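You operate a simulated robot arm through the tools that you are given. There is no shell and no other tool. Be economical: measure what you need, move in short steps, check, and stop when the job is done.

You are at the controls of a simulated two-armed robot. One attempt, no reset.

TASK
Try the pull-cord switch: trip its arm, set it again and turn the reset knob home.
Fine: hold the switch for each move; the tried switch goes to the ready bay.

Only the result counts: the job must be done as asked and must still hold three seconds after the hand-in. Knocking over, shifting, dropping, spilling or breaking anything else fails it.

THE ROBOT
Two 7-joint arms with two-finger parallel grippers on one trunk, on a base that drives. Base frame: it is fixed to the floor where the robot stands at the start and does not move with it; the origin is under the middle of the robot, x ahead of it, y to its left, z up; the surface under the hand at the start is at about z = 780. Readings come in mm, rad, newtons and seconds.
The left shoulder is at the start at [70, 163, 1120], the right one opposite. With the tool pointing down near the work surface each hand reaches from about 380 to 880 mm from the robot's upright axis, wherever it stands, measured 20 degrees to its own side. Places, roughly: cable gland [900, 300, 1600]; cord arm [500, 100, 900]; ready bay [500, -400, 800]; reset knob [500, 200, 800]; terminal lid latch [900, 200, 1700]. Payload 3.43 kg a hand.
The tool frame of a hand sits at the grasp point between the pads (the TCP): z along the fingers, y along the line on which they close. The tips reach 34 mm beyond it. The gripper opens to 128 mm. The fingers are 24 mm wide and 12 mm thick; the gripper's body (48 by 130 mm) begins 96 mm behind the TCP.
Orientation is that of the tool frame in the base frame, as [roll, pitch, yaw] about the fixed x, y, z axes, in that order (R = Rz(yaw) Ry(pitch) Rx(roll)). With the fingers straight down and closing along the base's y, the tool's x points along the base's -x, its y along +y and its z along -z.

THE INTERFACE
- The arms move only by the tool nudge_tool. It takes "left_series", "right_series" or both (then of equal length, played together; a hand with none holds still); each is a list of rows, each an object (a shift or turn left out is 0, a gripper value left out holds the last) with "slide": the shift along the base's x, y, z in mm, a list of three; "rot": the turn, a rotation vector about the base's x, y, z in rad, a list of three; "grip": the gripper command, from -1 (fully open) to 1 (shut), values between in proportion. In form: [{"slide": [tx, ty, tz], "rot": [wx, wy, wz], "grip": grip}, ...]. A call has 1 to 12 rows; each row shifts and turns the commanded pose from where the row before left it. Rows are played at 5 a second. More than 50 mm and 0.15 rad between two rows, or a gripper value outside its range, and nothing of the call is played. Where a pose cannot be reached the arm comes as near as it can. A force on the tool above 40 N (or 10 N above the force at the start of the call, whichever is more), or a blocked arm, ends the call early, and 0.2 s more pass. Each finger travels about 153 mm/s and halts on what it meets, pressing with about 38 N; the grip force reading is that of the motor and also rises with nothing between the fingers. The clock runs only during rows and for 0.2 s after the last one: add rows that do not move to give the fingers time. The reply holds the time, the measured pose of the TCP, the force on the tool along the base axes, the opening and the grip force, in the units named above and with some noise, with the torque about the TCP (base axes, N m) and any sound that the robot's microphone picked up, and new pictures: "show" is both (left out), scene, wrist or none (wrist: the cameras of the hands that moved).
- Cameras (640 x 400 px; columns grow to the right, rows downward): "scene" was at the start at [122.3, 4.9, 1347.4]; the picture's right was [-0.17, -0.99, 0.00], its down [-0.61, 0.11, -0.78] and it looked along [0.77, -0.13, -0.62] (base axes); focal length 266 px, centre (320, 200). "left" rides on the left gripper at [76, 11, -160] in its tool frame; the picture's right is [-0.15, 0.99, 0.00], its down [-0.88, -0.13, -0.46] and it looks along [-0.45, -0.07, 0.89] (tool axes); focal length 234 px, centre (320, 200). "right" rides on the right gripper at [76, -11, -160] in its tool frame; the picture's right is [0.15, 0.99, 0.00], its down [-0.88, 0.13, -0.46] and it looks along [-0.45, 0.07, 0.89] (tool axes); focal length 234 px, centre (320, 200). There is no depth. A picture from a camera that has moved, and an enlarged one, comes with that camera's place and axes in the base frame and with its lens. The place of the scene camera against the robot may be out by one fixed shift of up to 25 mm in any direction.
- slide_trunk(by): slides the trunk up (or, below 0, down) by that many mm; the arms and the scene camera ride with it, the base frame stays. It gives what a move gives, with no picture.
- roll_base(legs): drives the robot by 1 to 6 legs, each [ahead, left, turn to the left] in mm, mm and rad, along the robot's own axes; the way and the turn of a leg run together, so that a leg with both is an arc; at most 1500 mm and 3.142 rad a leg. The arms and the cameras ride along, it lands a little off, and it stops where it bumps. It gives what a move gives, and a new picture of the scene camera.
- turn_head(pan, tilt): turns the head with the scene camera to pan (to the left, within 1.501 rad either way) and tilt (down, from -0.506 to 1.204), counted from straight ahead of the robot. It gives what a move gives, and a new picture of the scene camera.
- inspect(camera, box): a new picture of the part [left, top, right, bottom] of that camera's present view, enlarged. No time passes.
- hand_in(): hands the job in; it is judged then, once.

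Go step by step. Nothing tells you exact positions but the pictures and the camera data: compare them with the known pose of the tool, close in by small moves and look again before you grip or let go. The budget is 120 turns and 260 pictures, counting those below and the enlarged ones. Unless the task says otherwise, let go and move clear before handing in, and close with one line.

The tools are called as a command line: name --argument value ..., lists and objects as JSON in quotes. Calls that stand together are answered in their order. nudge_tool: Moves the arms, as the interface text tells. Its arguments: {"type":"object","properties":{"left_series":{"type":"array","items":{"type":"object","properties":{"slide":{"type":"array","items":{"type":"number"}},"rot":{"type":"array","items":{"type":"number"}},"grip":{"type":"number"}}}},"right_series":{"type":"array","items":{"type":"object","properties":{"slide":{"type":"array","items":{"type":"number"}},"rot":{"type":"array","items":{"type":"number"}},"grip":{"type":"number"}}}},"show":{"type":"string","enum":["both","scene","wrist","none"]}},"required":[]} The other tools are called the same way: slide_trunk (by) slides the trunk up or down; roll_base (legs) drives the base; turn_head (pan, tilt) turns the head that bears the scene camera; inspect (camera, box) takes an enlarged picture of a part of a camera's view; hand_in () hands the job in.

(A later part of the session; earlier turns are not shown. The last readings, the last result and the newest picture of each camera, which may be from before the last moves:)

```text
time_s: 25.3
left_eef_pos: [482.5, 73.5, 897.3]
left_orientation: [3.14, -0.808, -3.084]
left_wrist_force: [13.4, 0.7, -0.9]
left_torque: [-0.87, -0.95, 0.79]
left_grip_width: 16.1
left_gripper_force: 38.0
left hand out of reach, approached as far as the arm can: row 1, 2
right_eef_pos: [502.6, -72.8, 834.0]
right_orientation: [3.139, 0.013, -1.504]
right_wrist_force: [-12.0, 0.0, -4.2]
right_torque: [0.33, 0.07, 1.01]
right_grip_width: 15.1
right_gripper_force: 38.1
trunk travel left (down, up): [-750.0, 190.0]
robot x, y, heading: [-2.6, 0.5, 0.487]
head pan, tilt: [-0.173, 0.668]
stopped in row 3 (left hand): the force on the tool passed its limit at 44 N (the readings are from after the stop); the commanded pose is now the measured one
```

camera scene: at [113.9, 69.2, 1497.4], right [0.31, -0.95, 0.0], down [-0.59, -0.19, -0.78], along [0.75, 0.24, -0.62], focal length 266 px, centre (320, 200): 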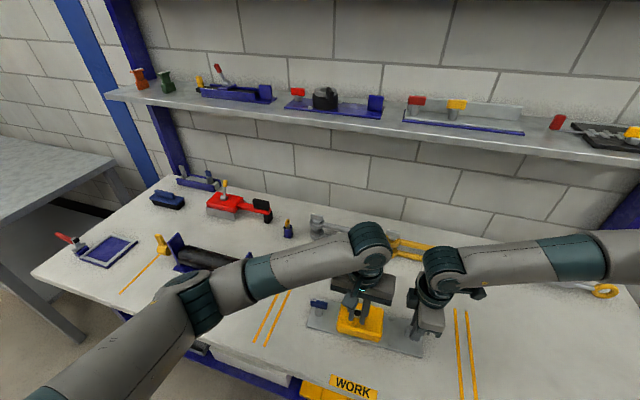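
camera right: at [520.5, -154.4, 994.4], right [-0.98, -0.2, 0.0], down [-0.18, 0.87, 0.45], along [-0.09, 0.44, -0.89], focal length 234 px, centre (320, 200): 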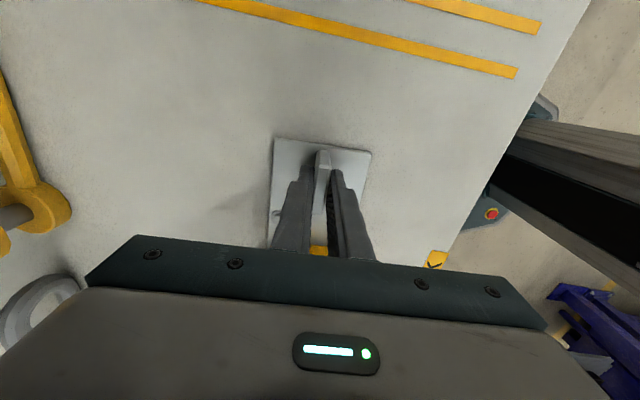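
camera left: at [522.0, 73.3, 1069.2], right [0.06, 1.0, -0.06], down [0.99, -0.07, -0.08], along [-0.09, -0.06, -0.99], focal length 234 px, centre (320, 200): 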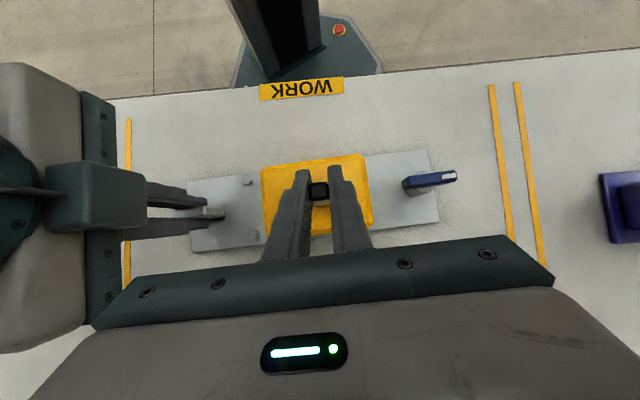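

The left hand hit its reach limit and jerked back. I'll look at the state before doing anything else.

nudge_tool --left_series '[{}]' --right_series '[{}]' --show "both"

inspect --camera "scene" --box '[290, 250, 490, 375]'

```text
time_s: 25.7
left_eef_pos: [481.6, 71.7, 897.2]
left_orientation: [3.14, -0.81, -3.088]
left_wrist_force: [14.6, 0.9, -0.4]
left_torque: [-1.04, -1.12, 0.92]
left_grip_width: 16.3
left_gripper_force: 38.0
right_eef_pos: [503.1, -74.9, 835.8]
right_orientation: [-3.141, 0.013, -1.508]
right_wrist_force: [-14.4, 0.7, -5.2]
right_torque: [0.29, 0.06, 1.27]
right_grip_width: 15.6
right_gripper_force: 38.1
trunk travel left (down, up): [-750.0, 190.0]
robot x, y, heading: [-3.7, 5.8, 0.487]
head pan, tilt: [-0.173, 0.668]
camera scene: at [114.3, 69.4, 1497.3], right [0.31, -0.95, 0.0], down [-0.59, -0.19, -0.78], along [0.75, 0.24, -0.62], focal length 266 px, centre (320, 200)
camera right: at [519.3, -150.5, 994.2], right [-0.98, -0.21, 0.0], down [-0.19, 0.86, 0.47], along [-0.1, 0.46, -0.88], focal length 234 px, centre (320, 200)
camera left: at [545.6, 85.4, 1063.3], right [0.05, 0.99, -0.11], down [0.94, -0.08, -0.32], along [-0.33, -0.08, -0.94], focal length 234 px, centre (320, 200)
```

scene: 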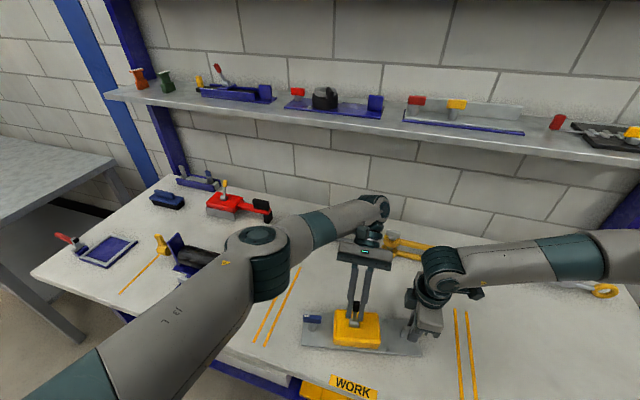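
right: 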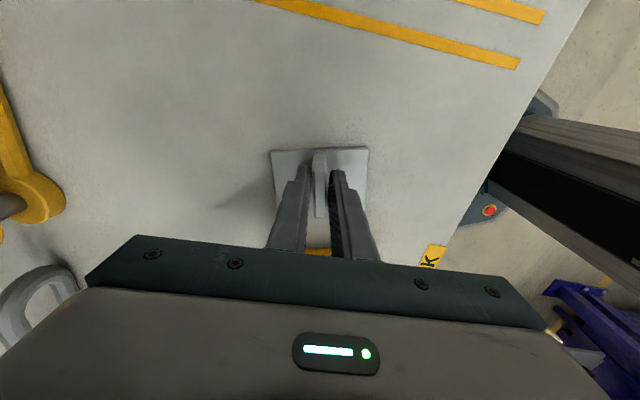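
left: 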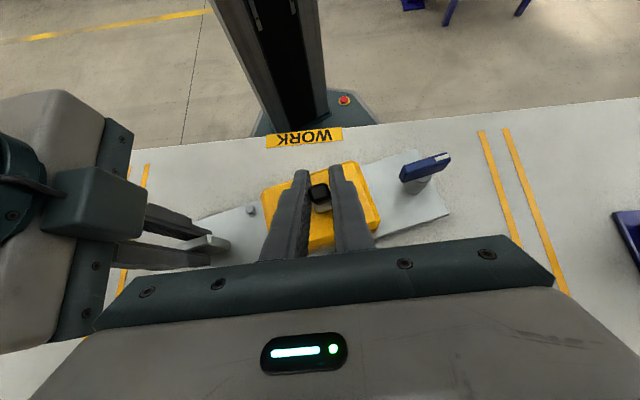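

```text
3.20 times, centred on (390, 312) of scene
camera zoom: at [114.3, 69.4, 1497.3], right [0.31, -0.95, 0.0], down [-0.59, -0.19, -0.78], along [0.75, 0.24, -0.62], focal length 851 px, centre (96, -160)
```

zoom: 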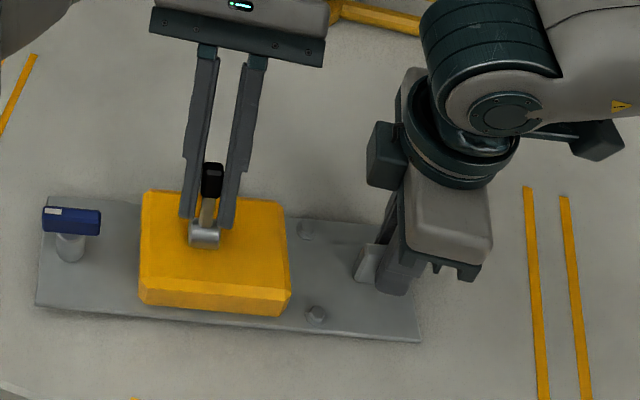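

The switch turned slightly in the right grip, and the lever now leans a little forward. I'll release the lever with the left hand, back off along the fingers, and see where it stays.

nudge_tool --left_series '[{"grip": 0.4}, {"grip": 0.2}, {}, {"slide": [15, 0, 22]}, {"slide": [25, 0, 33]}, {"slide": [20, 0, 40], "rot": [0, -0.1, 0]}, {"rot": [0, -0.14, 0]}, {"rot": [0, -0.14, 0]}, {}]' --show "both"

inspect --camera "scene" --box '[290, 250, 490, 375]'

```text
time_s: 27.7
left_eef_pos: [519.0, 84.5, 995.7]
left_orientation: [-3.121, -0.431, -3.101]
left_wrist_force: [-0.4, 0.2, 0.1]
left_torque: [0.04, 0.03, 0.05]
left_grip_width: 51.3
left_gripper_force: 0.1
left hand out of reach, approached as far as the arm can: row 4, 5
right_eef_pos: [504.8, -74.2, 835.3]
right_orientation: [-3.14, 0.014, -1.506]
right_wrist_force: [0.6, -0.4, -3.1]
right_torque: [-0.22, 0.08, 0.1]
right_grip_width: 11.8
right_gripper_force: 37.8
trunk travel left (down, up): [-750.0, 190.0]
robot x, y, heading: [0.2, 0.5, 0.483]
head pan, tilt: [-0.173, 0.668]
camera scene: at [114.7, 68.5, 1497.3], right [0.31, -0.95, 0.0], down [-0.59, -0.19, -0.78], along [0.75, 0.24, -0.62], focal length 266 px, centre (320, 200)
camera left: at [515.8, 95.9, 1173.6], right [0.08, 0.99, -0.08], down [1.0, -0.08, 0.05], along [0.04, -0.08, -1.0], focal length 234 px, centre (320, 200)
```

scene: 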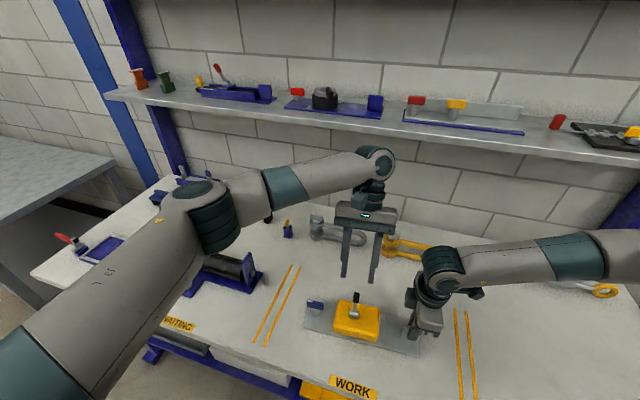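
left: 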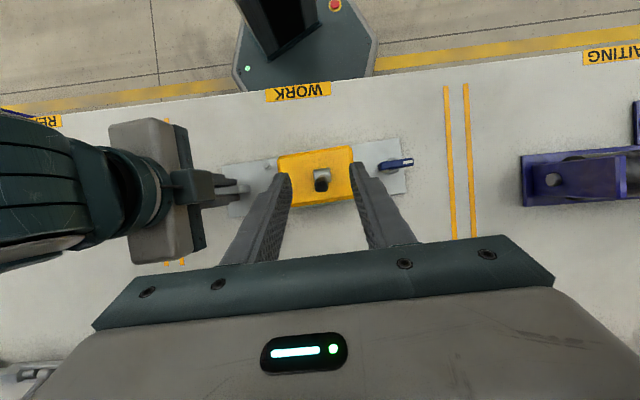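

```text
3.20 times, centred on (390, 312) of scene
camera zoom: at [114.7, 68.5, 1497.3], right [0.31, -0.95, 0.0], down [-0.59, -0.19, -0.78], along [0.75, 0.24, -0.62], focal length 851 px, centre (96, -160)
```

zoom: 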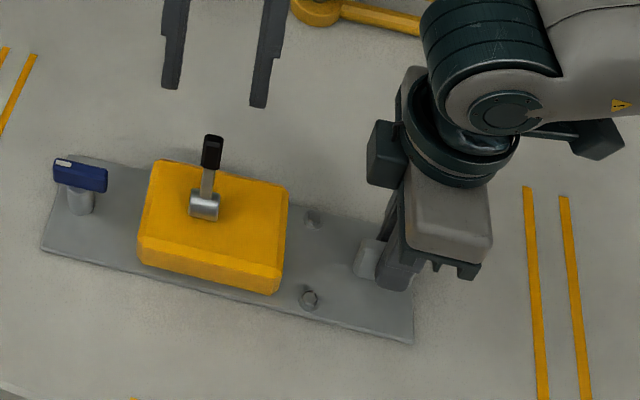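

The switch is straight again, and the lever stays leaning forward. I'll measure its angle.

inspect --camera "left" --box '[220, 110, 420, 235]'

```text
3.20 times, centred on (320, 172) of left
camera zoom: at [515.8, 95.9, 1173.6], right [0.08, 0.99, -0.08], down [1.0, -0.08, 0.05], along [0.04, -0.08, -1.0], focal length 749 px, centre (320, 288)
```

zoom: 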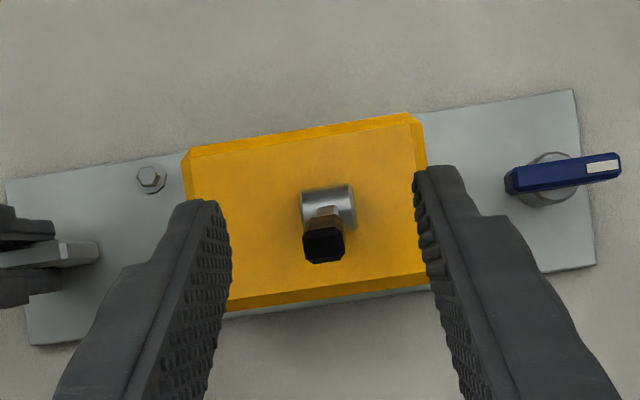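

The lever leans about +15° with no click yet, so it likely isn't tripped. I'll straighten the left hand, close it, and push the handle forward from behind with the fingertips.

nudge_tool --left_series '[{"slide": [-17, -3, 10], "rot": [-0.005, -0.143, 0], "grip": 1}, {"slide": [-17, -3, 0], "rot": [-0.005, -0.143, 0]}, {"slide": [-17, -3, 0], "rot": [-0.005, -0.143, 0]}, {}, {}]' --show "wrist"

```text
time_s: 28.9
left_eef_pos: [465.4, 74.7, 1006.7]
left_orientation: [-3.088, -0.002, -3.107]
left_wrist_force: [0.0, -0.5, 0.3]
left_torque: [-0.01, -0.02, -0.02]
left_grip_width: 0.0
left_gripper_force: 33.3
right_eef_pos: [504.6, -74.3, 835.7]
right_orientation: [-3.14, 0.015, -1.509]
right_wrist_force: [0.2, -1.1, -2.7]
right_torque: [-0.41, 0.04, -0.04]
right_grip_width: 11.5
right_gripper_force: 37.9
trunk travel left (down, up): [-750.0, 190.0]
robot x, y, heading: [-1.6, -1.3, 0.484]
head pan, tilt: [-0.173, 0.668]
camera left: at [389.3, 90.1, 1166.1], right [0.11, 0.99, -0.05], down [0.89, -0.08, 0.46], along [0.45, -0.1, -0.89], focal length 234 px, centre (320, 200)
```

left: 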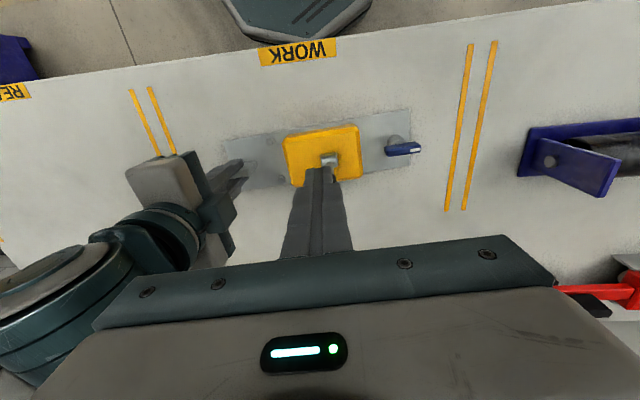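

nudge_tool --left_series '[{"slide": [0, 1, -45], "rot": [0.05, 0, 0]}, {"slide": [0, 0, -47]}, {}]' --show "none"

nudge_tool --left_series '[{"slide": [10, 0, 0]}, {"slide": [10, 0, 0]}, {"slide": [8, 0, 0]}, {"slide": [8, 0, 0]}, {}]' --show "both"

inspect --camera "scene" --box '[290, 250, 490, 375]'

```text
time_s: 29.7
left_eef_pos: [463.9, 76.5, 913.9]
left_orientation: [-3.14, 0.0, -3.11]
left_wrist_force: [0.4, 0.2, 0.3]
left_torque: [0.01, 0.01, 0.0]
left_grip_width: 0.0
left_gripper_force: 33.2
right_eef_pos: [503.6, -75.4, 835.7]
right_orientation: [-3.14, 0.015, -1.507]
right_wrist_force: [0.2, 1.5, -3.0]
right_torque: [-0.17, 0.1, 0.0]
right_grip_width: 11.9
right_gripper_force: 37.8
trunk travel left (down, up): [-750.0, 190.0]
robot x, y, heading: [3.3, -2.0, 0.487]
head pan, tilt: [-0.173, 0.668]
```

```text
time_s: 30.9
left_eef_pos: [500.8, 77.0, 914.8]
left_orientation: [-3.139, -0.002, -3.107]
left_wrist_force: [-2.6, 0.3, 0.1]
left_torque: [0.03, 0.04, 0.01]
left_grip_width: 0.1
left_gripper_force: 32.6
right_eef_pos: [504.2, -74.4, 835.9]
right_orientation: [-3.14, 0.013, -1.507]
right_wrist_force: [3.0, 0.4, -1.1]
right_torque: [0.43, 0.02, -0.7]
right_grip_width: 11.7
right_gripper_force: 37.9
trunk travel left (down, up): [-750.0, 190.0]
robot x, y, heading: [1.1, -3.0, 0.484]
head pan, tilt: [-0.173, 0.668]
camera scene: at [113.8, 69.2, 1497.4], right [0.31, -0.95, 0.0], down [-0.59, -0.19, -0.78], along [0.75, 0.24, -0.62], focal length 266 px, centre (320, 200)
camera left: at [426.0, 83.3, 1074.9], right [0.11, 0.99, 0.0], down [0.89, -0.1, 0.45], along [0.45, -0.05, -0.89], focal length 234 px, centre (320, 200)
```

scene: 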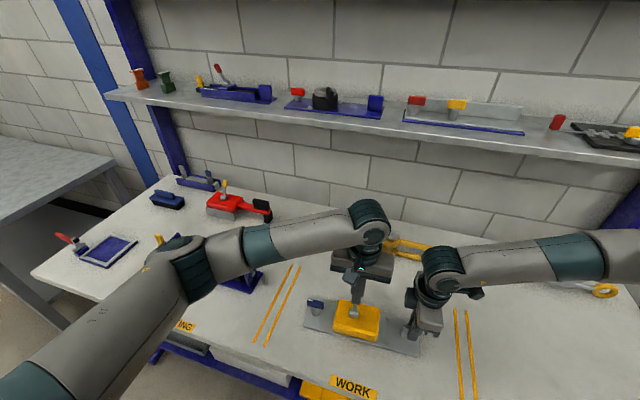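
left: 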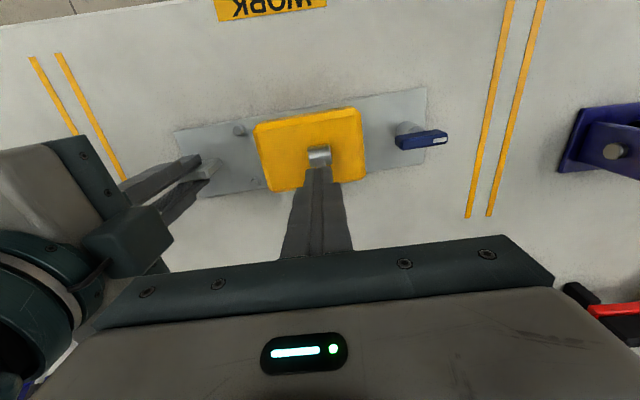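

```text
3.20 times, centred on (390, 312) of scene
camera zoom: at [113.8, 69.2, 1497.4], right [0.31, -0.95, 0.0], down [-0.59, -0.19, -0.78], along [0.75, 0.24, -0.62], focal length 851 px, centre (96, -160)
```

zoom: 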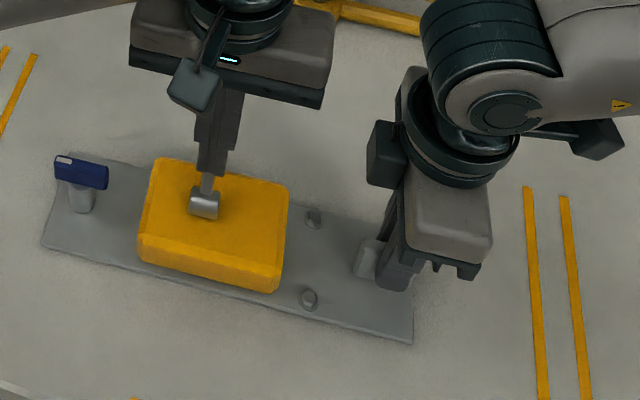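

The fingers are touching the lever with about 2.6 N. I'll push on in small steps until a click or a stop.

nudge_tool --left_series '[{"slide": [4, 0, 0]}, {"slide": [4, 0, 0]}, {"slide": [4, 0, -1]}, {"slide": [4, 0, -1]}, {}]' --show "none"

```text
time_s: 32.1
left_eef_pos: [517.4, 74.7, 914.0]
left_orientation: [-3.138, -0.001, -3.109]
left_wrist_force: [-17.0, -3.4, 22.0]
left_torque: [-0.05, 0.26, -0.09]
left_grip_width: 0.1
left_gripper_force: 33.2
right_eef_pos: [504.5, -73.9, 836.2]
right_orientation: [-3.138, 0.014, -1.508]
right_wrist_force: [12.3, 4.9, -13.2]
right_torque: [-0.1, 0.74, -1.06]
right_grip_width: 14.4
right_gripper_force: 38.1
trunk travel left (down, up): [-750.0, 190.0]
robot x, y, heading: [0.4, -1.0, 0.488]
head pan, tilt: [-0.173, 0.668]
```

The force has risen to about 28 N, so this may be the stop. I'll look.

inspect --camera "scene" --box '[290, 250, 490, 375]'

inspect --camera "left" --box '[220, 80, 420, 205]'

```text
3.20 times, centred on (390, 312) of scene
camera zoom: at [111.9, 68.9, 1497.7], right [0.31, -0.95, 0.0], down [-0.59, -0.19, -0.79], along [0.75, 0.24, -0.62], focal length 851 px, centre (96, -160)
```

zoom: 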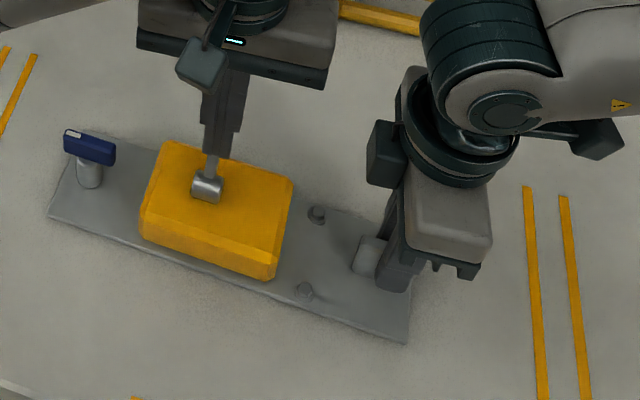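

```text
3.20 times, centred on (320, 142) of left
camera zoom: at [441.1, 82.6, 1074.9], right [0.11, 0.99, 0.0], down [0.88, -0.1, 0.46], along [0.45, -0.06, -0.89], focal length 749 px, centre (320, 384)
```

zoom: 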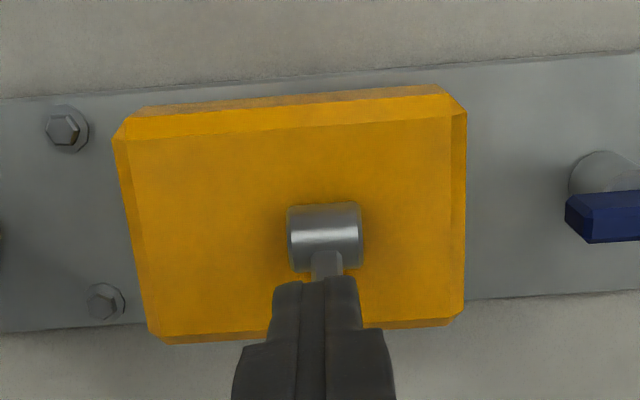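

I'll back the finger off a little, raise, and look at where the lever now sits.

nudge_tool --left_series '[{"slide": [-12, 0, 2]}, {"slide": [-20, 0, 30]}, {"slide": [-20, 0, 40]}, {}]' --show "none"

inspect --camera "scene" --box '[290, 250, 490, 375]'

inspect --camera "left" --box '[220, 80, 420, 205]'

```text
time_s: 33.1
left_eef_pos: [464.4, 75.1, 985.6]
left_orientation: [-3.141, -0.003, -3.107]
left_wrist_force: [0.5, 0.0, -0.3]
left_torque: [0.0, 0.02, -0.03]
left_grip_width: 0.0
left_gripper_force: 33.1
right_eef_pos: [503.1, -74.4, 835.6]
right_orientation: [-3.14, 0.012, -1.507]
right_wrist_force: [0.4, -0.9, -2.8]
right_torque: [-0.33, 0.07, 0.09]
right_grip_width: 11.3
right_gripper_force: 38.1
trunk travel left (down, up): [-750.0, 190.0]
robot x, y, heading: [-1.1, -0.8, 0.488]
head pan, tilt: [-0.173, 0.668]
```

```text
3.20 times, centred on (390, 312) of scene
camera zoom: at [114.3, 69.2, 1497.3], right [0.31, -0.95, 0.0], down [-0.59, -0.19, -0.78], along [0.75, 0.24, -0.62], focal length 851 px, centre (96, -160)
```

zoom: 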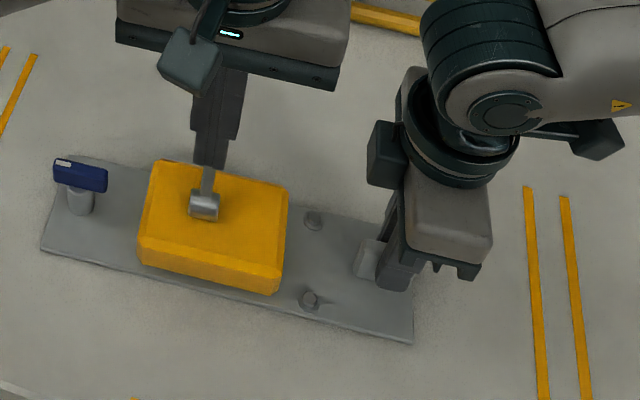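

```text
3.20 times, centred on (320, 142) of left
camera zoom: at [388.9, 82.5, 1145.2], right [0.11, 0.99, 0.0], down [0.89, -0.1, 0.45], along [0.45, -0.05, -0.89], focal length 749 px, centre (320, 384)
```

zoom: 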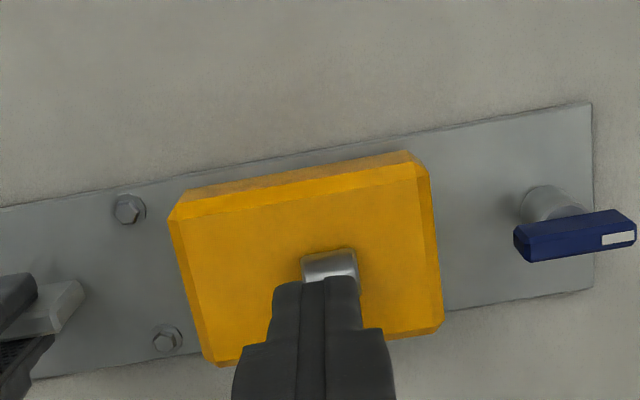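

Fingers still hide the handle, so I'll move the left hand aside and look again.

nudge_tool --left_series '[{"slide": [10, 35, 0]}, {"slide": [20, 35, 0]}, {}]' --show "none"

inspect --camera "scene" --box '[290, 250, 490, 375]'

inspect --camera "left" --box '[180, 80, 380, 205]'

```text
time_s: 33.9
left_eef_pos: [496.7, 145.5, 983.9]
left_orientation: [-3.14, -0.003, -3.107]
left_wrist_force: [-0.1, -1.6, 0.1]
left_torque: [0.04, -0.02, -0.01]
left_grip_width: 0.0
left_gripper_force: 33.4
right_eef_pos: [504.2, -74.8, 836.4]
right_orientation: [-3.139, 0.013, -1.509]
right_wrist_force: [-0.3, 0.2, -5.0]
right_torque: [-0.69, -0.03, -0.04]
right_grip_width: 11.6
right_gripper_force: 37.5
trunk travel left (down, up): [-750.0, 190.0]
robot x, y, heading: [2.7, -2.6, 0.487]
head pan, tilt: [-0.173, 0.668]
```

```text
3.20 times, centred on (390, 312) of scene
camera zoom: at [114.1, 68.2, 1497.4], right [0.31, -0.95, 0.0], down [-0.59, -0.19, -0.78], along [0.75, 0.24, -0.62], focal length 851 px, centre (96, -160)
```

zoom: 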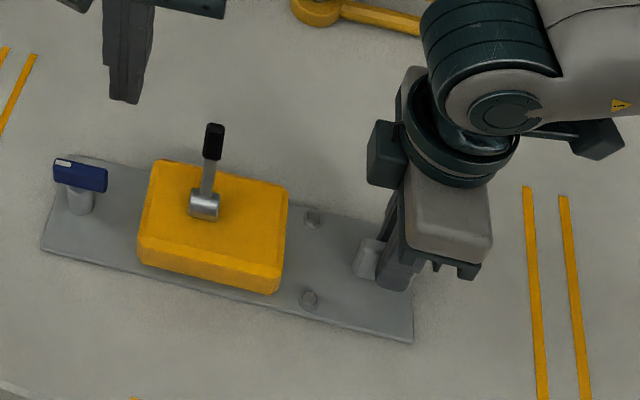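

```text
3.20 times, centred on (280, 142) of left
camera zoom: at [420.5, 152.0, 1145.4], right [0.11, 0.99, 0.0], down [0.89, -0.1, 0.45], along [0.45, -0.05, -0.89], focal length 749 px, centre (448, 384)
```

zoom: 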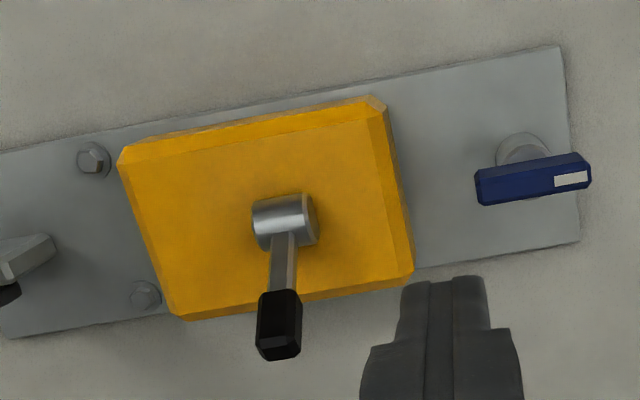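

The lever now rests at about +27°, mirror of its starting angle, having met a firm stop: tripped. Next I'll set it back by pushing from its far side towards the robot.

nudge_tool --left_series '[{"slide": [35, 0, 0]}, {"slide": [30, -20, 0]}, {"slide": [0, -48, 0]}, {"slide": [0, 0, -40]}, {"slide": [0, 0, -30]}, {}]' --show "wrist"

inspect --camera "scene" --box '[290, 250, 490, 375]'

```text
time_s: 35.3
left_eef_pos: [560.7, 78.2, 914.0]
left_orientation: [-3.14, -0.001, -3.108]
left_wrist_force: [-0.7, 0.3, 0.5]
left_torque: [0.0, 0.01, 0.02]
left_grip_width: 0.0
left_gripper_force: 33.2
right_eef_pos: [504.6, -75.1, 836.0]
right_orientation: [-3.138, 0.014, -1.507]
right_wrist_force: [-0.1, 0.0, -5.1]
right_torque: [-0.67, 0.0, 0.01]
right_grip_width: 11.5
right_gripper_force: 37.8
trunk travel left (down, up): [-750.0, 190.0]
robot x, y, heading: [0.2, -0.9, 0.486]
head pan, tilt: [-0.173, 0.668]
camera left: at [485.9, 84.9, 1075.5], right [0.11, 0.99, 0.0], down [0.89, -0.1, 0.45], along [0.45, -0.05, -0.89], focal length 234 px, centre (320, 200)
```

left: 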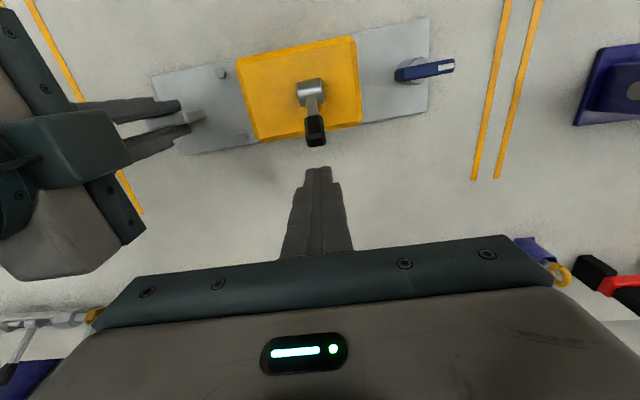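

```text
3.20 times, centred on (390, 312) of scene
camera zoom: at [114.1, 68.9, 1497.4], right [0.31, -0.95, 0.0], down [-0.59, -0.19, -0.78], along [0.75, 0.24, -0.62], focal length 851 px, centre (96, -160)
```

zoom: 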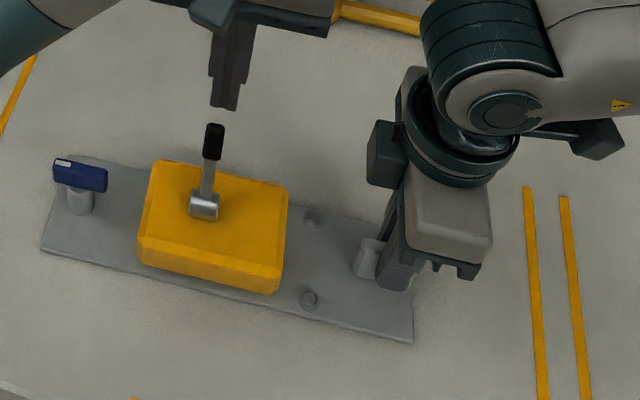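

The finger is in front of the lever tip. I'll push it back towards the robot.

nudge_tool --left_series '[{"slide": [-10, 0, 0]}, {"slide": [-8, 0, 0]}, {"slide": [-8, 0, 0]}, {"slide": [-8, 0, 0]}, {"slide": [-8, 0, 0]}, {"slide": [-6, 0, 0]}, {"slide": [-5, 0, 0]}, {}]' --show "wrist"

inspect --camera "scene" --box '[290, 250, 490, 375]'

```text
time_s: 37.1
left_eef_pos: [507.6, 77.8, 916.1]
left_orientation: [-3.139, -0.004, -3.108]
left_wrist_force: [1.3, 0.1, 0.3]
left_torque: [-0.02, -0.02, 0.01]
left_grip_width: 0.0
left_gripper_force: 33.1
right_eef_pos: [503.6, -75.9, 836.2]
right_orientation: [-3.138, 0.014, -1.507]
right_wrist_force: [-3.0, 0.5, -1.4]
right_torque: [0.3, 0.24, 0.58]
right_grip_width: 11.6
right_gripper_force: 38.7
trunk travel left (down, up): [-750.0, 190.0]
robot x, y, heading: [0.6, -1.1, 0.486]
head pan, tilt: [-0.173, 0.668]
camera left: at [432.0, 85.0, 1076.5], right [0.11, 0.99, 0.0], down [0.89, -0.1, 0.45], along [0.45, -0.05, -0.89], focal length 234 px, centre (320, 200)
```

left: 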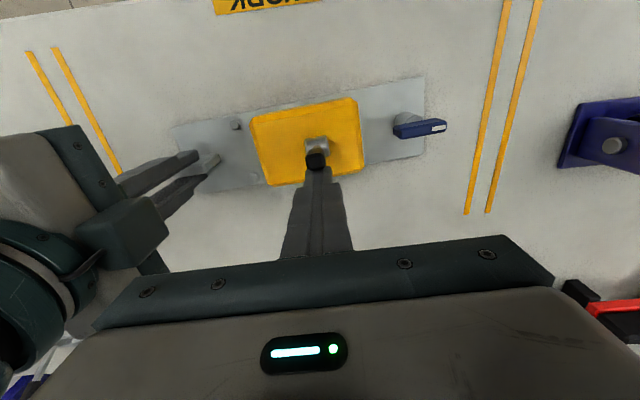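

```text
3.20 times, centred on (390, 312) of scene
camera zoom: at [113.5, 69.1, 1497.4], right [0.31, -0.95, 0.0], down [-0.59, -0.19, -0.78], along [0.75, 0.24, -0.62], focal length 851 px, centre (96, -160)
```

zoom: 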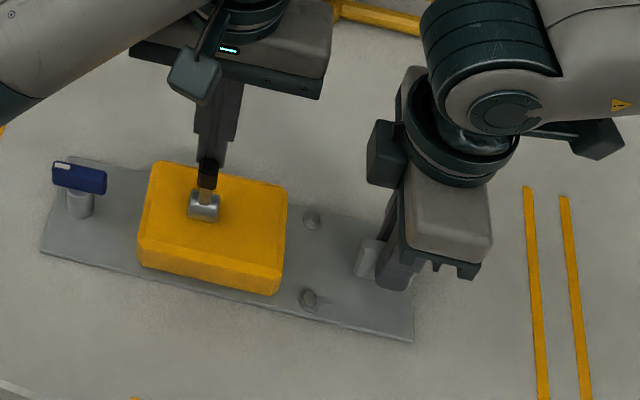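

nudge_tool --left_series '[{"slide": [-5, 0, 0]}, {"slide": [-5, 0, 0]}, {"slide": [-4, 0, 0]}, {"slide": [-4, 0, 0]}, {}]' --show "none"

inspect --camera "scene" --box '[290, 250, 490, 375]'

inspect --camera "left" --box '[220, 80, 420, 205]'

```text
time_s: 38.3
left_eef_pos: [488.2, 76.8, 914.9]
left_orientation: [-3.139, -0.003, -3.109]
left_wrist_force: [0.7, -0.2, -0.5]
left_torque: [0.01, -0.01, -0.01]
left_grip_width: 0.0
left_gripper_force: 33.2
right_eef_pos: [504.3, -75.2, 836.9]
right_orientation: [-3.137, 0.013, -1.509]
right_wrist_force: [-2.2, -0.7, -0.4]
right_torque: [0.48, 0.26, 0.53]
right_grip_width: 11.6
right_gripper_force: 38.3
trunk travel left (down, up): [-750.0, 190.0]
robot x, y, heading: [-1.8, -1.1, 0.486]
head pan, tilt: [-0.173, 0.668]
```

```text
3.20 times, centred on (390, 312) of scene
camera zoom: at [113.5, 69.1, 1497.4], right [0.31, -0.95, 0.0], down [-0.59, -0.19, -0.78], along [0.75, 0.24, -0.62], focal length 851 px, centre (96, -160)
```

zoom: 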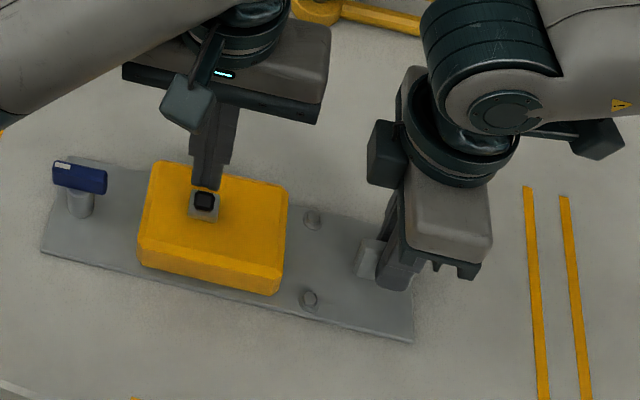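

```text
3.20 times, centred on (320, 142) of left
camera zoom: at [413.7, 84.5, 1075.1], right [0.11, 0.99, 0.0], down [0.89, -0.1, 0.45], along [0.45, -0.05, -0.89], focal length 749 px, centre (320, 384)
```

zoom: 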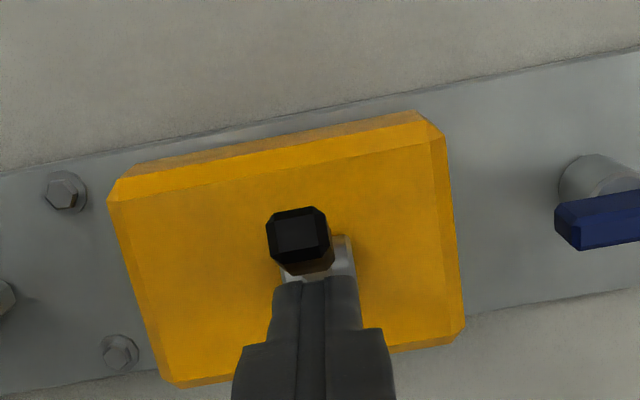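

nudge_tool --left_series '[{"slide": [-3, 0, 0]}, {"slide": [-3, 0, 0]}, {}]' --show "none"

```text
time_s: 39.1
left_eef_pos: [483.3, 77.5, 914.8]
left_orientation: [-3.138, -0.001, -3.106]
left_wrist_force: [11.8, -2.7, 4.0]
left_torque: [-0.02, -0.32, 0.11]
left_grip_width: 0.0
left_gripper_force: 32.8
right_eef_pos: [503.8, -74.6, 835.8]
right_orientation: [-3.14, 0.014, -1.507]
right_wrist_force: [-9.6, 4.3, -1.9]
right_torque: [0.17, -0.39, 0.98]
right_grip_width: 11.7
right_gripper_force: 38.3
trunk travel left (down, up): [-750.0, 190.0]
robot x, y, heading: [1.3, -2.7, 0.488]
head pan, tilt: [-0.173, 0.668]
```

That's the stop on the set side (12 N). I'll press slightly firmer, then withdraw and go look at the knob.

nudge_tool --left_series '[{"slide": [-2, 0, 0]}, {}, {"slide": [15, 0, 5]}, {"slide": [10, 20, 40]}, {"slide": [0, 40, 20]}, {"slide": [-10, 45, 0], "grip": 0.0}, {}]' --show "wrist"

inspect --camera "scene" --box '[290, 250, 490, 375]'

inspect --camera "left" --box '[180, 80, 380, 205]'

```text
time_s: 40.7
left_eef_pos: [498.0, 182.1, 981.2]
left_orientation: [-3.139, -0.003, -3.108]
left_wrist_force: [0.4, -0.4, -0.1]
left_torque: [0.0, 0.0, -0.01]
left_grip_width: 64.0
left_gripper_force: 0.1
right_eef_pos: [503.8, -74.1, 835.3]
right_orientation: [-3.14, 0.014, -1.508]
right_wrist_force: [-0.8, 1.0, -4.9]
right_torque: [-0.63, -0.04, 0.02]
right_grip_width: 11.3
right_gripper_force: 38.2
trunk travel left (down, up): [-750.0, 190.0]
robot x, y, heading: [0.7, -2.6, 0.485]
head pan, tilt: [-0.173, 0.668]
camera left: at [422.5, 190.6, 1141.4], right [0.11, 0.99, 0.0], down [0.89, -0.1, 0.45], along [0.45, -0.05, -0.89], focal length 234 px, centre (320, 200)
```

left: 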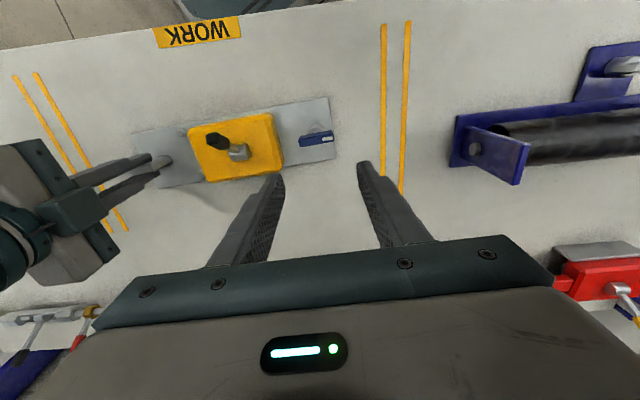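

```text
3.20 times, centred on (390, 312) of scene
camera zoom: at [114.6, 67.8, 1497.3], right [0.31, -0.95, 0.0], down [-0.59, -0.19, -0.78], along [0.75, 0.24, -0.62], focal length 851 px, centre (96, -160)
```

zoom: 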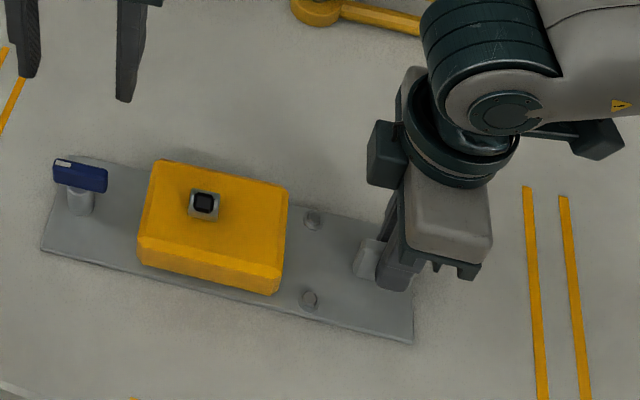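

```text
3.20 times, centred on (280, 142) of left
camera zoom: at [422.5, 190.6, 1141.4], right [0.11, 0.99, 0.0], down [0.89, -0.1, 0.45], along [0.45, -0.05, -0.89], focal length 749 px, centre (448, 384)
```

zoom: 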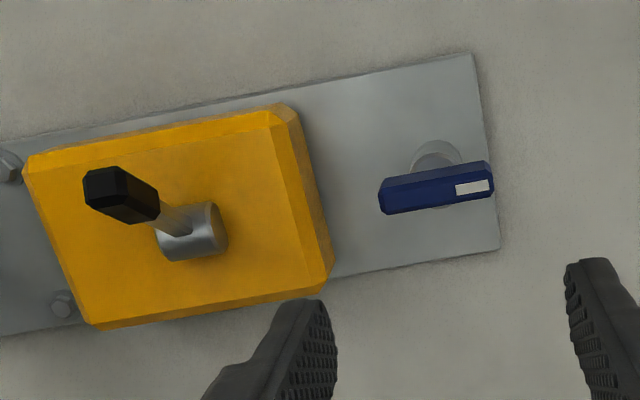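

The lever is back at its set stop. Next is the knob at about (486, 179): I'll turn the left hand to close along x above it.

nudge_tool --left_series '[{"slide": [-1, 0, 0], "rot": [0, 0, 0.1447]}, {"slide": [-1, 0, 0], "rot": [0, 0, 0.1447]}, {"slide": [-1, 0, 0], "rot": [0, 0, 0.1447]}, {"slide": [-1, 0, 0], "rot": [0, 0, 0.1447]}, {"slide": [-1, 0, 0], "rot": [0, 0, 0.1447]}, {"slide": [-1, 0, 0], "rot": [0, 0, 0.1447]}, {"slide": [-1, 0, 0], "rot": [0, 0, 0.1447]}, {"slide": [-1, 0, 0], "rot": [0, 0, 0.1447]}, {"slide": [-1, 0, 0], "rot": [0, 0, 0.1447]}, {"slide": [-1, -1, -10], "rot": [0, 0, 0.1447]}, {"slide": [-1, -2, -20], "rot": [0, 0, 0.1447]}, {}]' --show "wrist"

inspect --camera "left" --box '[220, 80, 420, 205]'

inspect --camera "scene" --box '[290, 250, 490, 375]'

```text
time_s: 43.3
left_eef_pos: [486.5, 180.2, 949.0]
left_orientation: [-3.139, -0.001, -1.515]
left_wrist_force: [-0.1, 0.2, -0.7]
left_torque: [0.03, -0.01, 0.02]
left_grip_width: 63.8
left_gripper_force: 0.0
right_eef_pos: [505.2, -74.9, 836.6]
right_orientation: [-3.138, 0.014, -1.51]
right_wrist_force: [-0.3, 0.1, -3.5]
right_torque: [-0.22, 0.05, -0.02]
right_grip_width: 11.6
right_gripper_force: 38.2
trunk travel left (down, up): [-750.0, 190.0]
robot x, y, heading: [-0.5, -2.1, 0.488]
head pan, tilt: [-0.173, 0.668]
camera left: at [479.0, 103.0, 1110.3], right [-1.0, 0.09, 0.0], down [0.08, 0.89, 0.45], along [0.04, 0.45, -0.89], focal length 234 px, centre (320, 200)
```

left: 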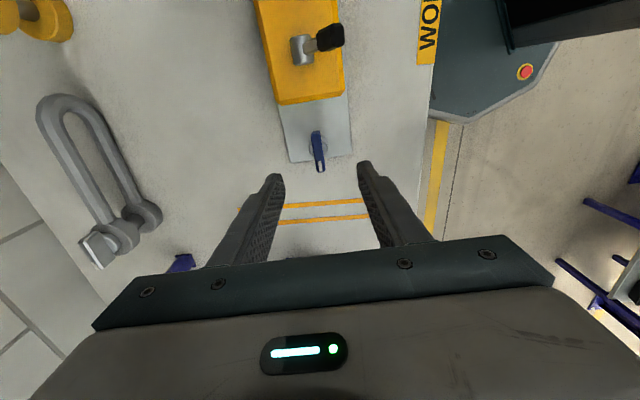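

```text
3.20 times, centred on (320, 142) of left
camera zoom: at [479.0, 103.0, 1110.3], right [-1.0, 0.09, 0.0], down [0.08, 0.89, 0.45], along [0.04, 0.45, -0.89], focal length 749 px, centre (320, 384)
```

zoom: 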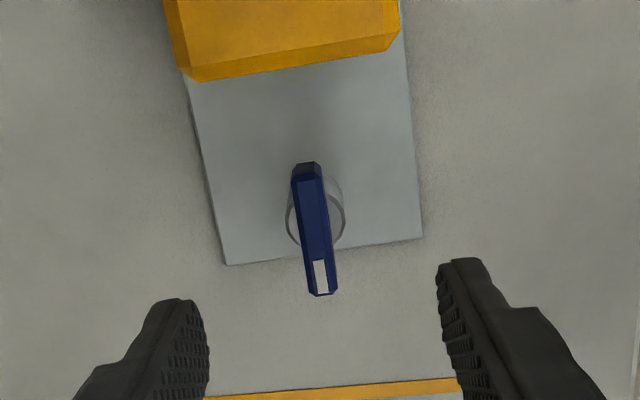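

```text
3.20 times, centred on (390, 312) of scene
camera zoom: at [114.0, 69.2, 1497.4], right [0.31, -0.95, 0.0], down [-0.59, -0.19, -0.78], along [0.75, 0.24, -0.62], focal length 851 px, centre (96, -160)
```

zoom: 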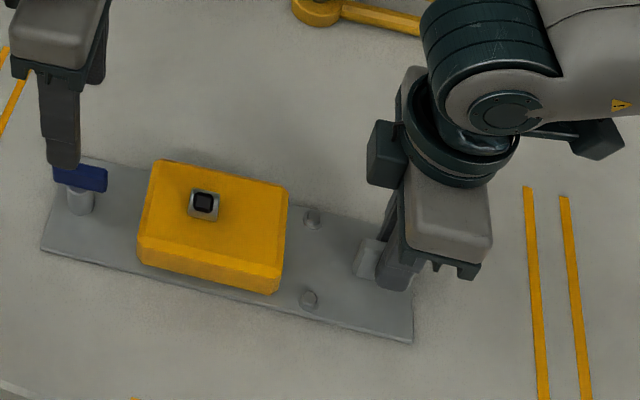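

The bar is about 45 mm long, 10 mm wide, centred near (487, 178), top near z 845, parallel to the plate. I'll descend so the tips reach only the bar (TCP z≈868) and grip it.

nudge_tool --left_series '[{"slide": [0.5, -1, -40]}, {"slide": [0, 0, -40]}, {}]' --show "wrist"

inspect --camera "left" --box '[220, 80, 420, 205]'

inspect --camera "scene" --box '[270, 260, 400, 341]'

```text
time_s: 44.1
left_eef_pos: [487.7, 179.9, 871.4]
left_orientation: [-3.14, -0.001, -1.517]
left_wrist_force: [0.2, -0.4, 0.3]
left_torque: [0.06, -0.03, -0.03]
left_grip_width: 64.0
left_gripper_force: 0.0
right_eef_pos: [504.3, -73.8, 834.8]
right_orientation: [-3.139, 0.014, -1.509]
right_wrist_force: [0.4, -0.9, -2.2]
right_torque: [-0.04, 0.09, 0.01]
right_grip_width: 11.6
right_gripper_force: 38.2
trunk travel left (down, up): [-750.0, 190.0]
robot x, y, heading: [1.2, 2.5, 0.487]
head pan, tilt: [-0.173, 0.668]
camera left: at [480.5, 101.6, 1031.5], right [-1.0, 0.09, 0.0], down [0.08, 0.89, 0.45], along [0.04, 0.45, -0.89], focal length 234 px, centre (320, 200)
```

left: 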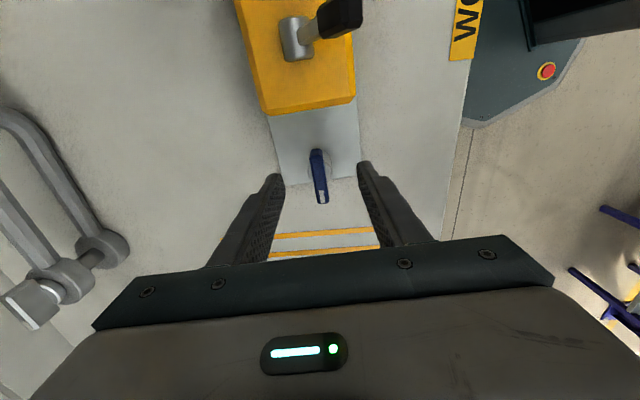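

```text
3.20 times, centred on (320, 142) of left
camera zoom: at [480.5, 101.6, 1031.5], right [-1.0, 0.09, 0.0], down [0.08, 0.89, 0.45], along [0.04, 0.45, -0.89], focal length 749 px, centre (320, 384)
```

zoom: 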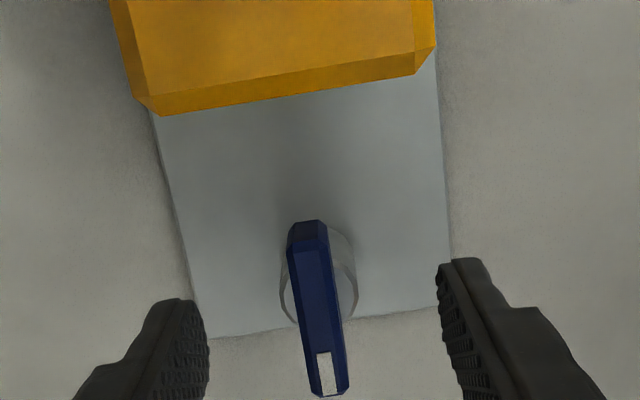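

```text
4.92 times, centred on (335, 300) of scene
camera zoom: at [113.9, 69.1, 1497.4], right [0.31, -0.95, 0.0], down [-0.59, -0.19, -0.78], along [0.75, 0.24, -0.62], focal length 1310 px, centre (246, -295)
```

zoom: 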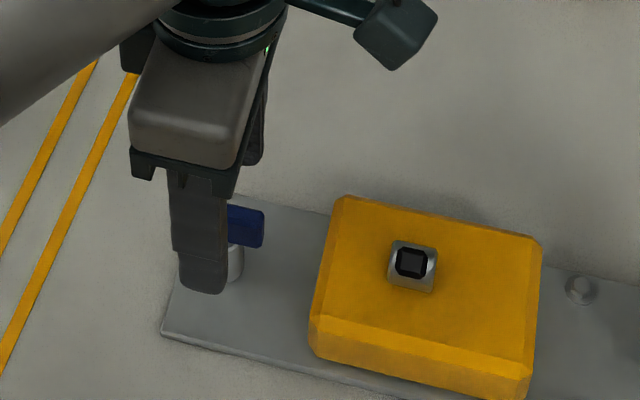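

nudge_tool --left_series '[{"slide": [-0.5, 0, -4]}, {"grip": 0.5}, {"grip": 0.8}, {"grip": 1}, {}, {}]' --show "wrist"

inspect --camera "scene" --box '[270, 260, 400, 341]'

```text
time_s: 45.5
left_eef_pos: [487.6, 178.9, 868.8]
left_orientation: [-3.14, -0.003, -1.516]
left_wrist_force: [2.9, 1.5, 0.5]
left_torque: [0.2, -0.07, -0.05]
left_grip_width: 10.3
left_gripper_force: 38.0
right_eef_pos: [503.4, -73.5, 836.4]
right_orientation: [-3.14, 0.013, -1.509]
right_wrist_force: [-1.2, -0.6, -1.3]
right_torque: [0.21, 0.09, 0.35]
right_grip_width: 11.9
right_gripper_force: 38.0
trunk travel left (down, up): [-750.0, 190.0]
robot x, y, heading: [-0.2, -4.3, 0.487]
head pan, tilt: [-0.173, 0.668]
camera left: at [479.6, 101.9, 1027.6], right [-1.0, 0.09, 0.0], down [0.08, 0.89, 0.45], along [0.04, 0.45, -0.89], focal length 234 px, centre (320, 200)
```

left: 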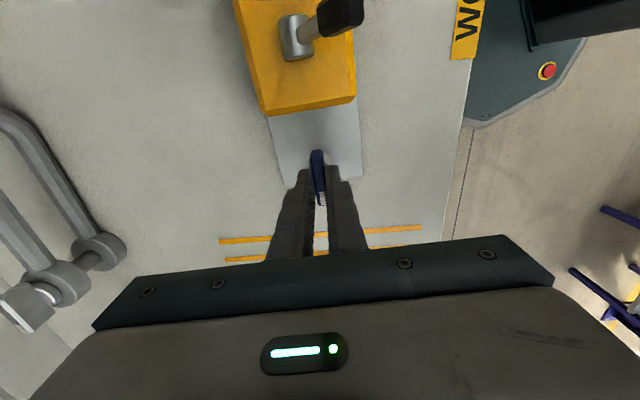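

```text
4.92 times, centred on (335, 300) of scene
camera zoom: at [114.0, 69.3, 1497.3], right [0.31, -0.95, 0.0], down [-0.59, -0.19, -0.78], along [0.75, 0.24, -0.62], focal length 1310 px, centre (246, -295)
```

zoom: 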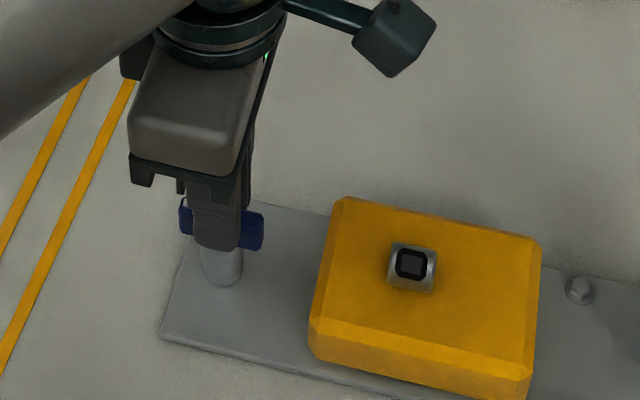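

The bar is gripped (10.3 mm). I'll probe the knob with a small clockwise turn and read the torque.

nudge_tool --left_series '[{"rot": [0, 0, -0.08]}, {"rot": [0, 0, -0.08]}, {}]' --show "none"

```text
time_s: 46.3
left_eef_pos: [486.9, 177.7, 867.2]
left_orientation: [-3.137, -0.004, -1.676]
left_wrist_force: [4.0, 6.6, 6.0]
left_torque: [0.03, -0.05, 0.0]
left_grip_width: 10.1
left_gripper_force: 38.0
right_eef_pos: [504.5, -74.3, 835.5]
right_orientation: [-3.14, 0.013, -1.507]
right_wrist_force: [-2.3, -3.7, -2.1]
right_torque: [0.47, 0.21, 0.38]
right_grip_width: 11.7
right_gripper_force: 37.8
trunk travel left (down, up): [-750.0, 190.0]
robot x, y, heading: [4.5, 1.8, 0.486]
head pan, tilt: [-0.173, 0.668]
```

It turns freely clockwise. I'll continue in steps and watch torque and sound.

nudge_tool --left_series '[{"slide": [0, -0.5, 0], "rot": [0, 0, -0.1]}, {"rot": [0, 0, -0.1]}, {"rot": [0, 0, -0.1]}, {"rot": [0, 0, -0.1]}, {}]' --show "wrist"

inspect --camera "scene" --box '[270, 260, 400, 341]'

```text
time_s: 47.5
left_eef_pos: [485.8, 178.8, 866.3]
left_orientation: [-3.138, 0.001, -2.077]
left_wrist_force: [5.1, 15.6, 18.3]
left_torque: [0.44, -0.15, 0.06]
left_grip_width: 10.2
left_gripper_force: 38.6
right_eef_pos: [504.5, -74.8, 836.2]
right_orientation: [-3.14, 0.014, -1.509]
right_wrist_force: [-0.4, -9.4, -5.5]
right_torque: [-0.28, 0.28, 0.39]
right_grip_width: 11.9
right_gripper_force: 37.7
trunk travel left (down, up): [-750.0, 190.0]
robot x, y, heading: [1.0, 1.9, 0.485]
head pan, tilt: [-0.173, 0.668]
camera left: at [439.1, 116.8, 1027.3], right [-0.79, 0.61, 0.0], down [0.54, 0.71, 0.46], along [0.28, 0.36, -0.89], focal length 234 px, centre (320, 200)
```

left: 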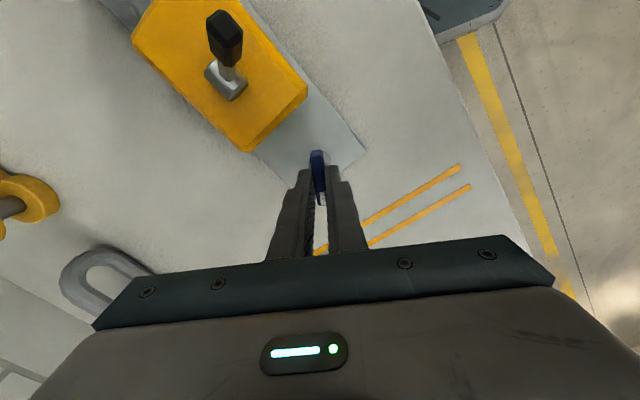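

```text
4.92 times, centred on (335, 300) of scene
camera zoom: at [113.1, 69.4, 1497.6], right [0.31, -0.95, 0.0], down [-0.59, -0.19, -0.79], along [0.75, 0.24, -0.62], focal length 1310 px, centre (246, -295)
```

zoom: 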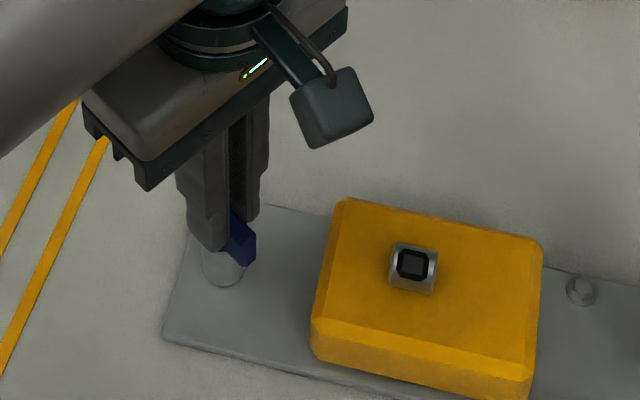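

The knob turns with the hand. I'll relieve the side and vertical load and continue clockwise.

nudge_tool --left_series '[{"slide": [0, 1, 1.5], "rot": [0, 0, -0.1]}, {"slide": [0, 0.5, 0], "rot": [0, 0, -0.1]}, {"rot": [0, 0, -0.1]}, {"rot": [0, 0, -0.1]}, {}]' --show "none"

```text
time_s: 48.7
left_eef_pos: [485.4, 179.9, 867.1]
left_orientation: [-3.139, -0.005, -2.476]
left_wrist_force: [4.0, 3.7, 2.1]
left_torque: [0.11, -0.47, 0.61]
left_grip_width: 10.2
left_gripper_force: 38.2
right_eef_pos: [505.6, -74.0, 836.8]
right_orientation: [-3.141, 0.014, -1.508]
right_wrist_force: [-4.3, -4.8, -6.2]
right_torque: [-0.87, 0.23, 0.45]
right_grip_width: 11.7
right_gripper_force: 37.8
trunk travel left (down, up): [-750.0, 190.0]
robot x, y, heading: [0.3, -2.2, 0.481]
head pan, tilt: [-0.173, 0.668]
```

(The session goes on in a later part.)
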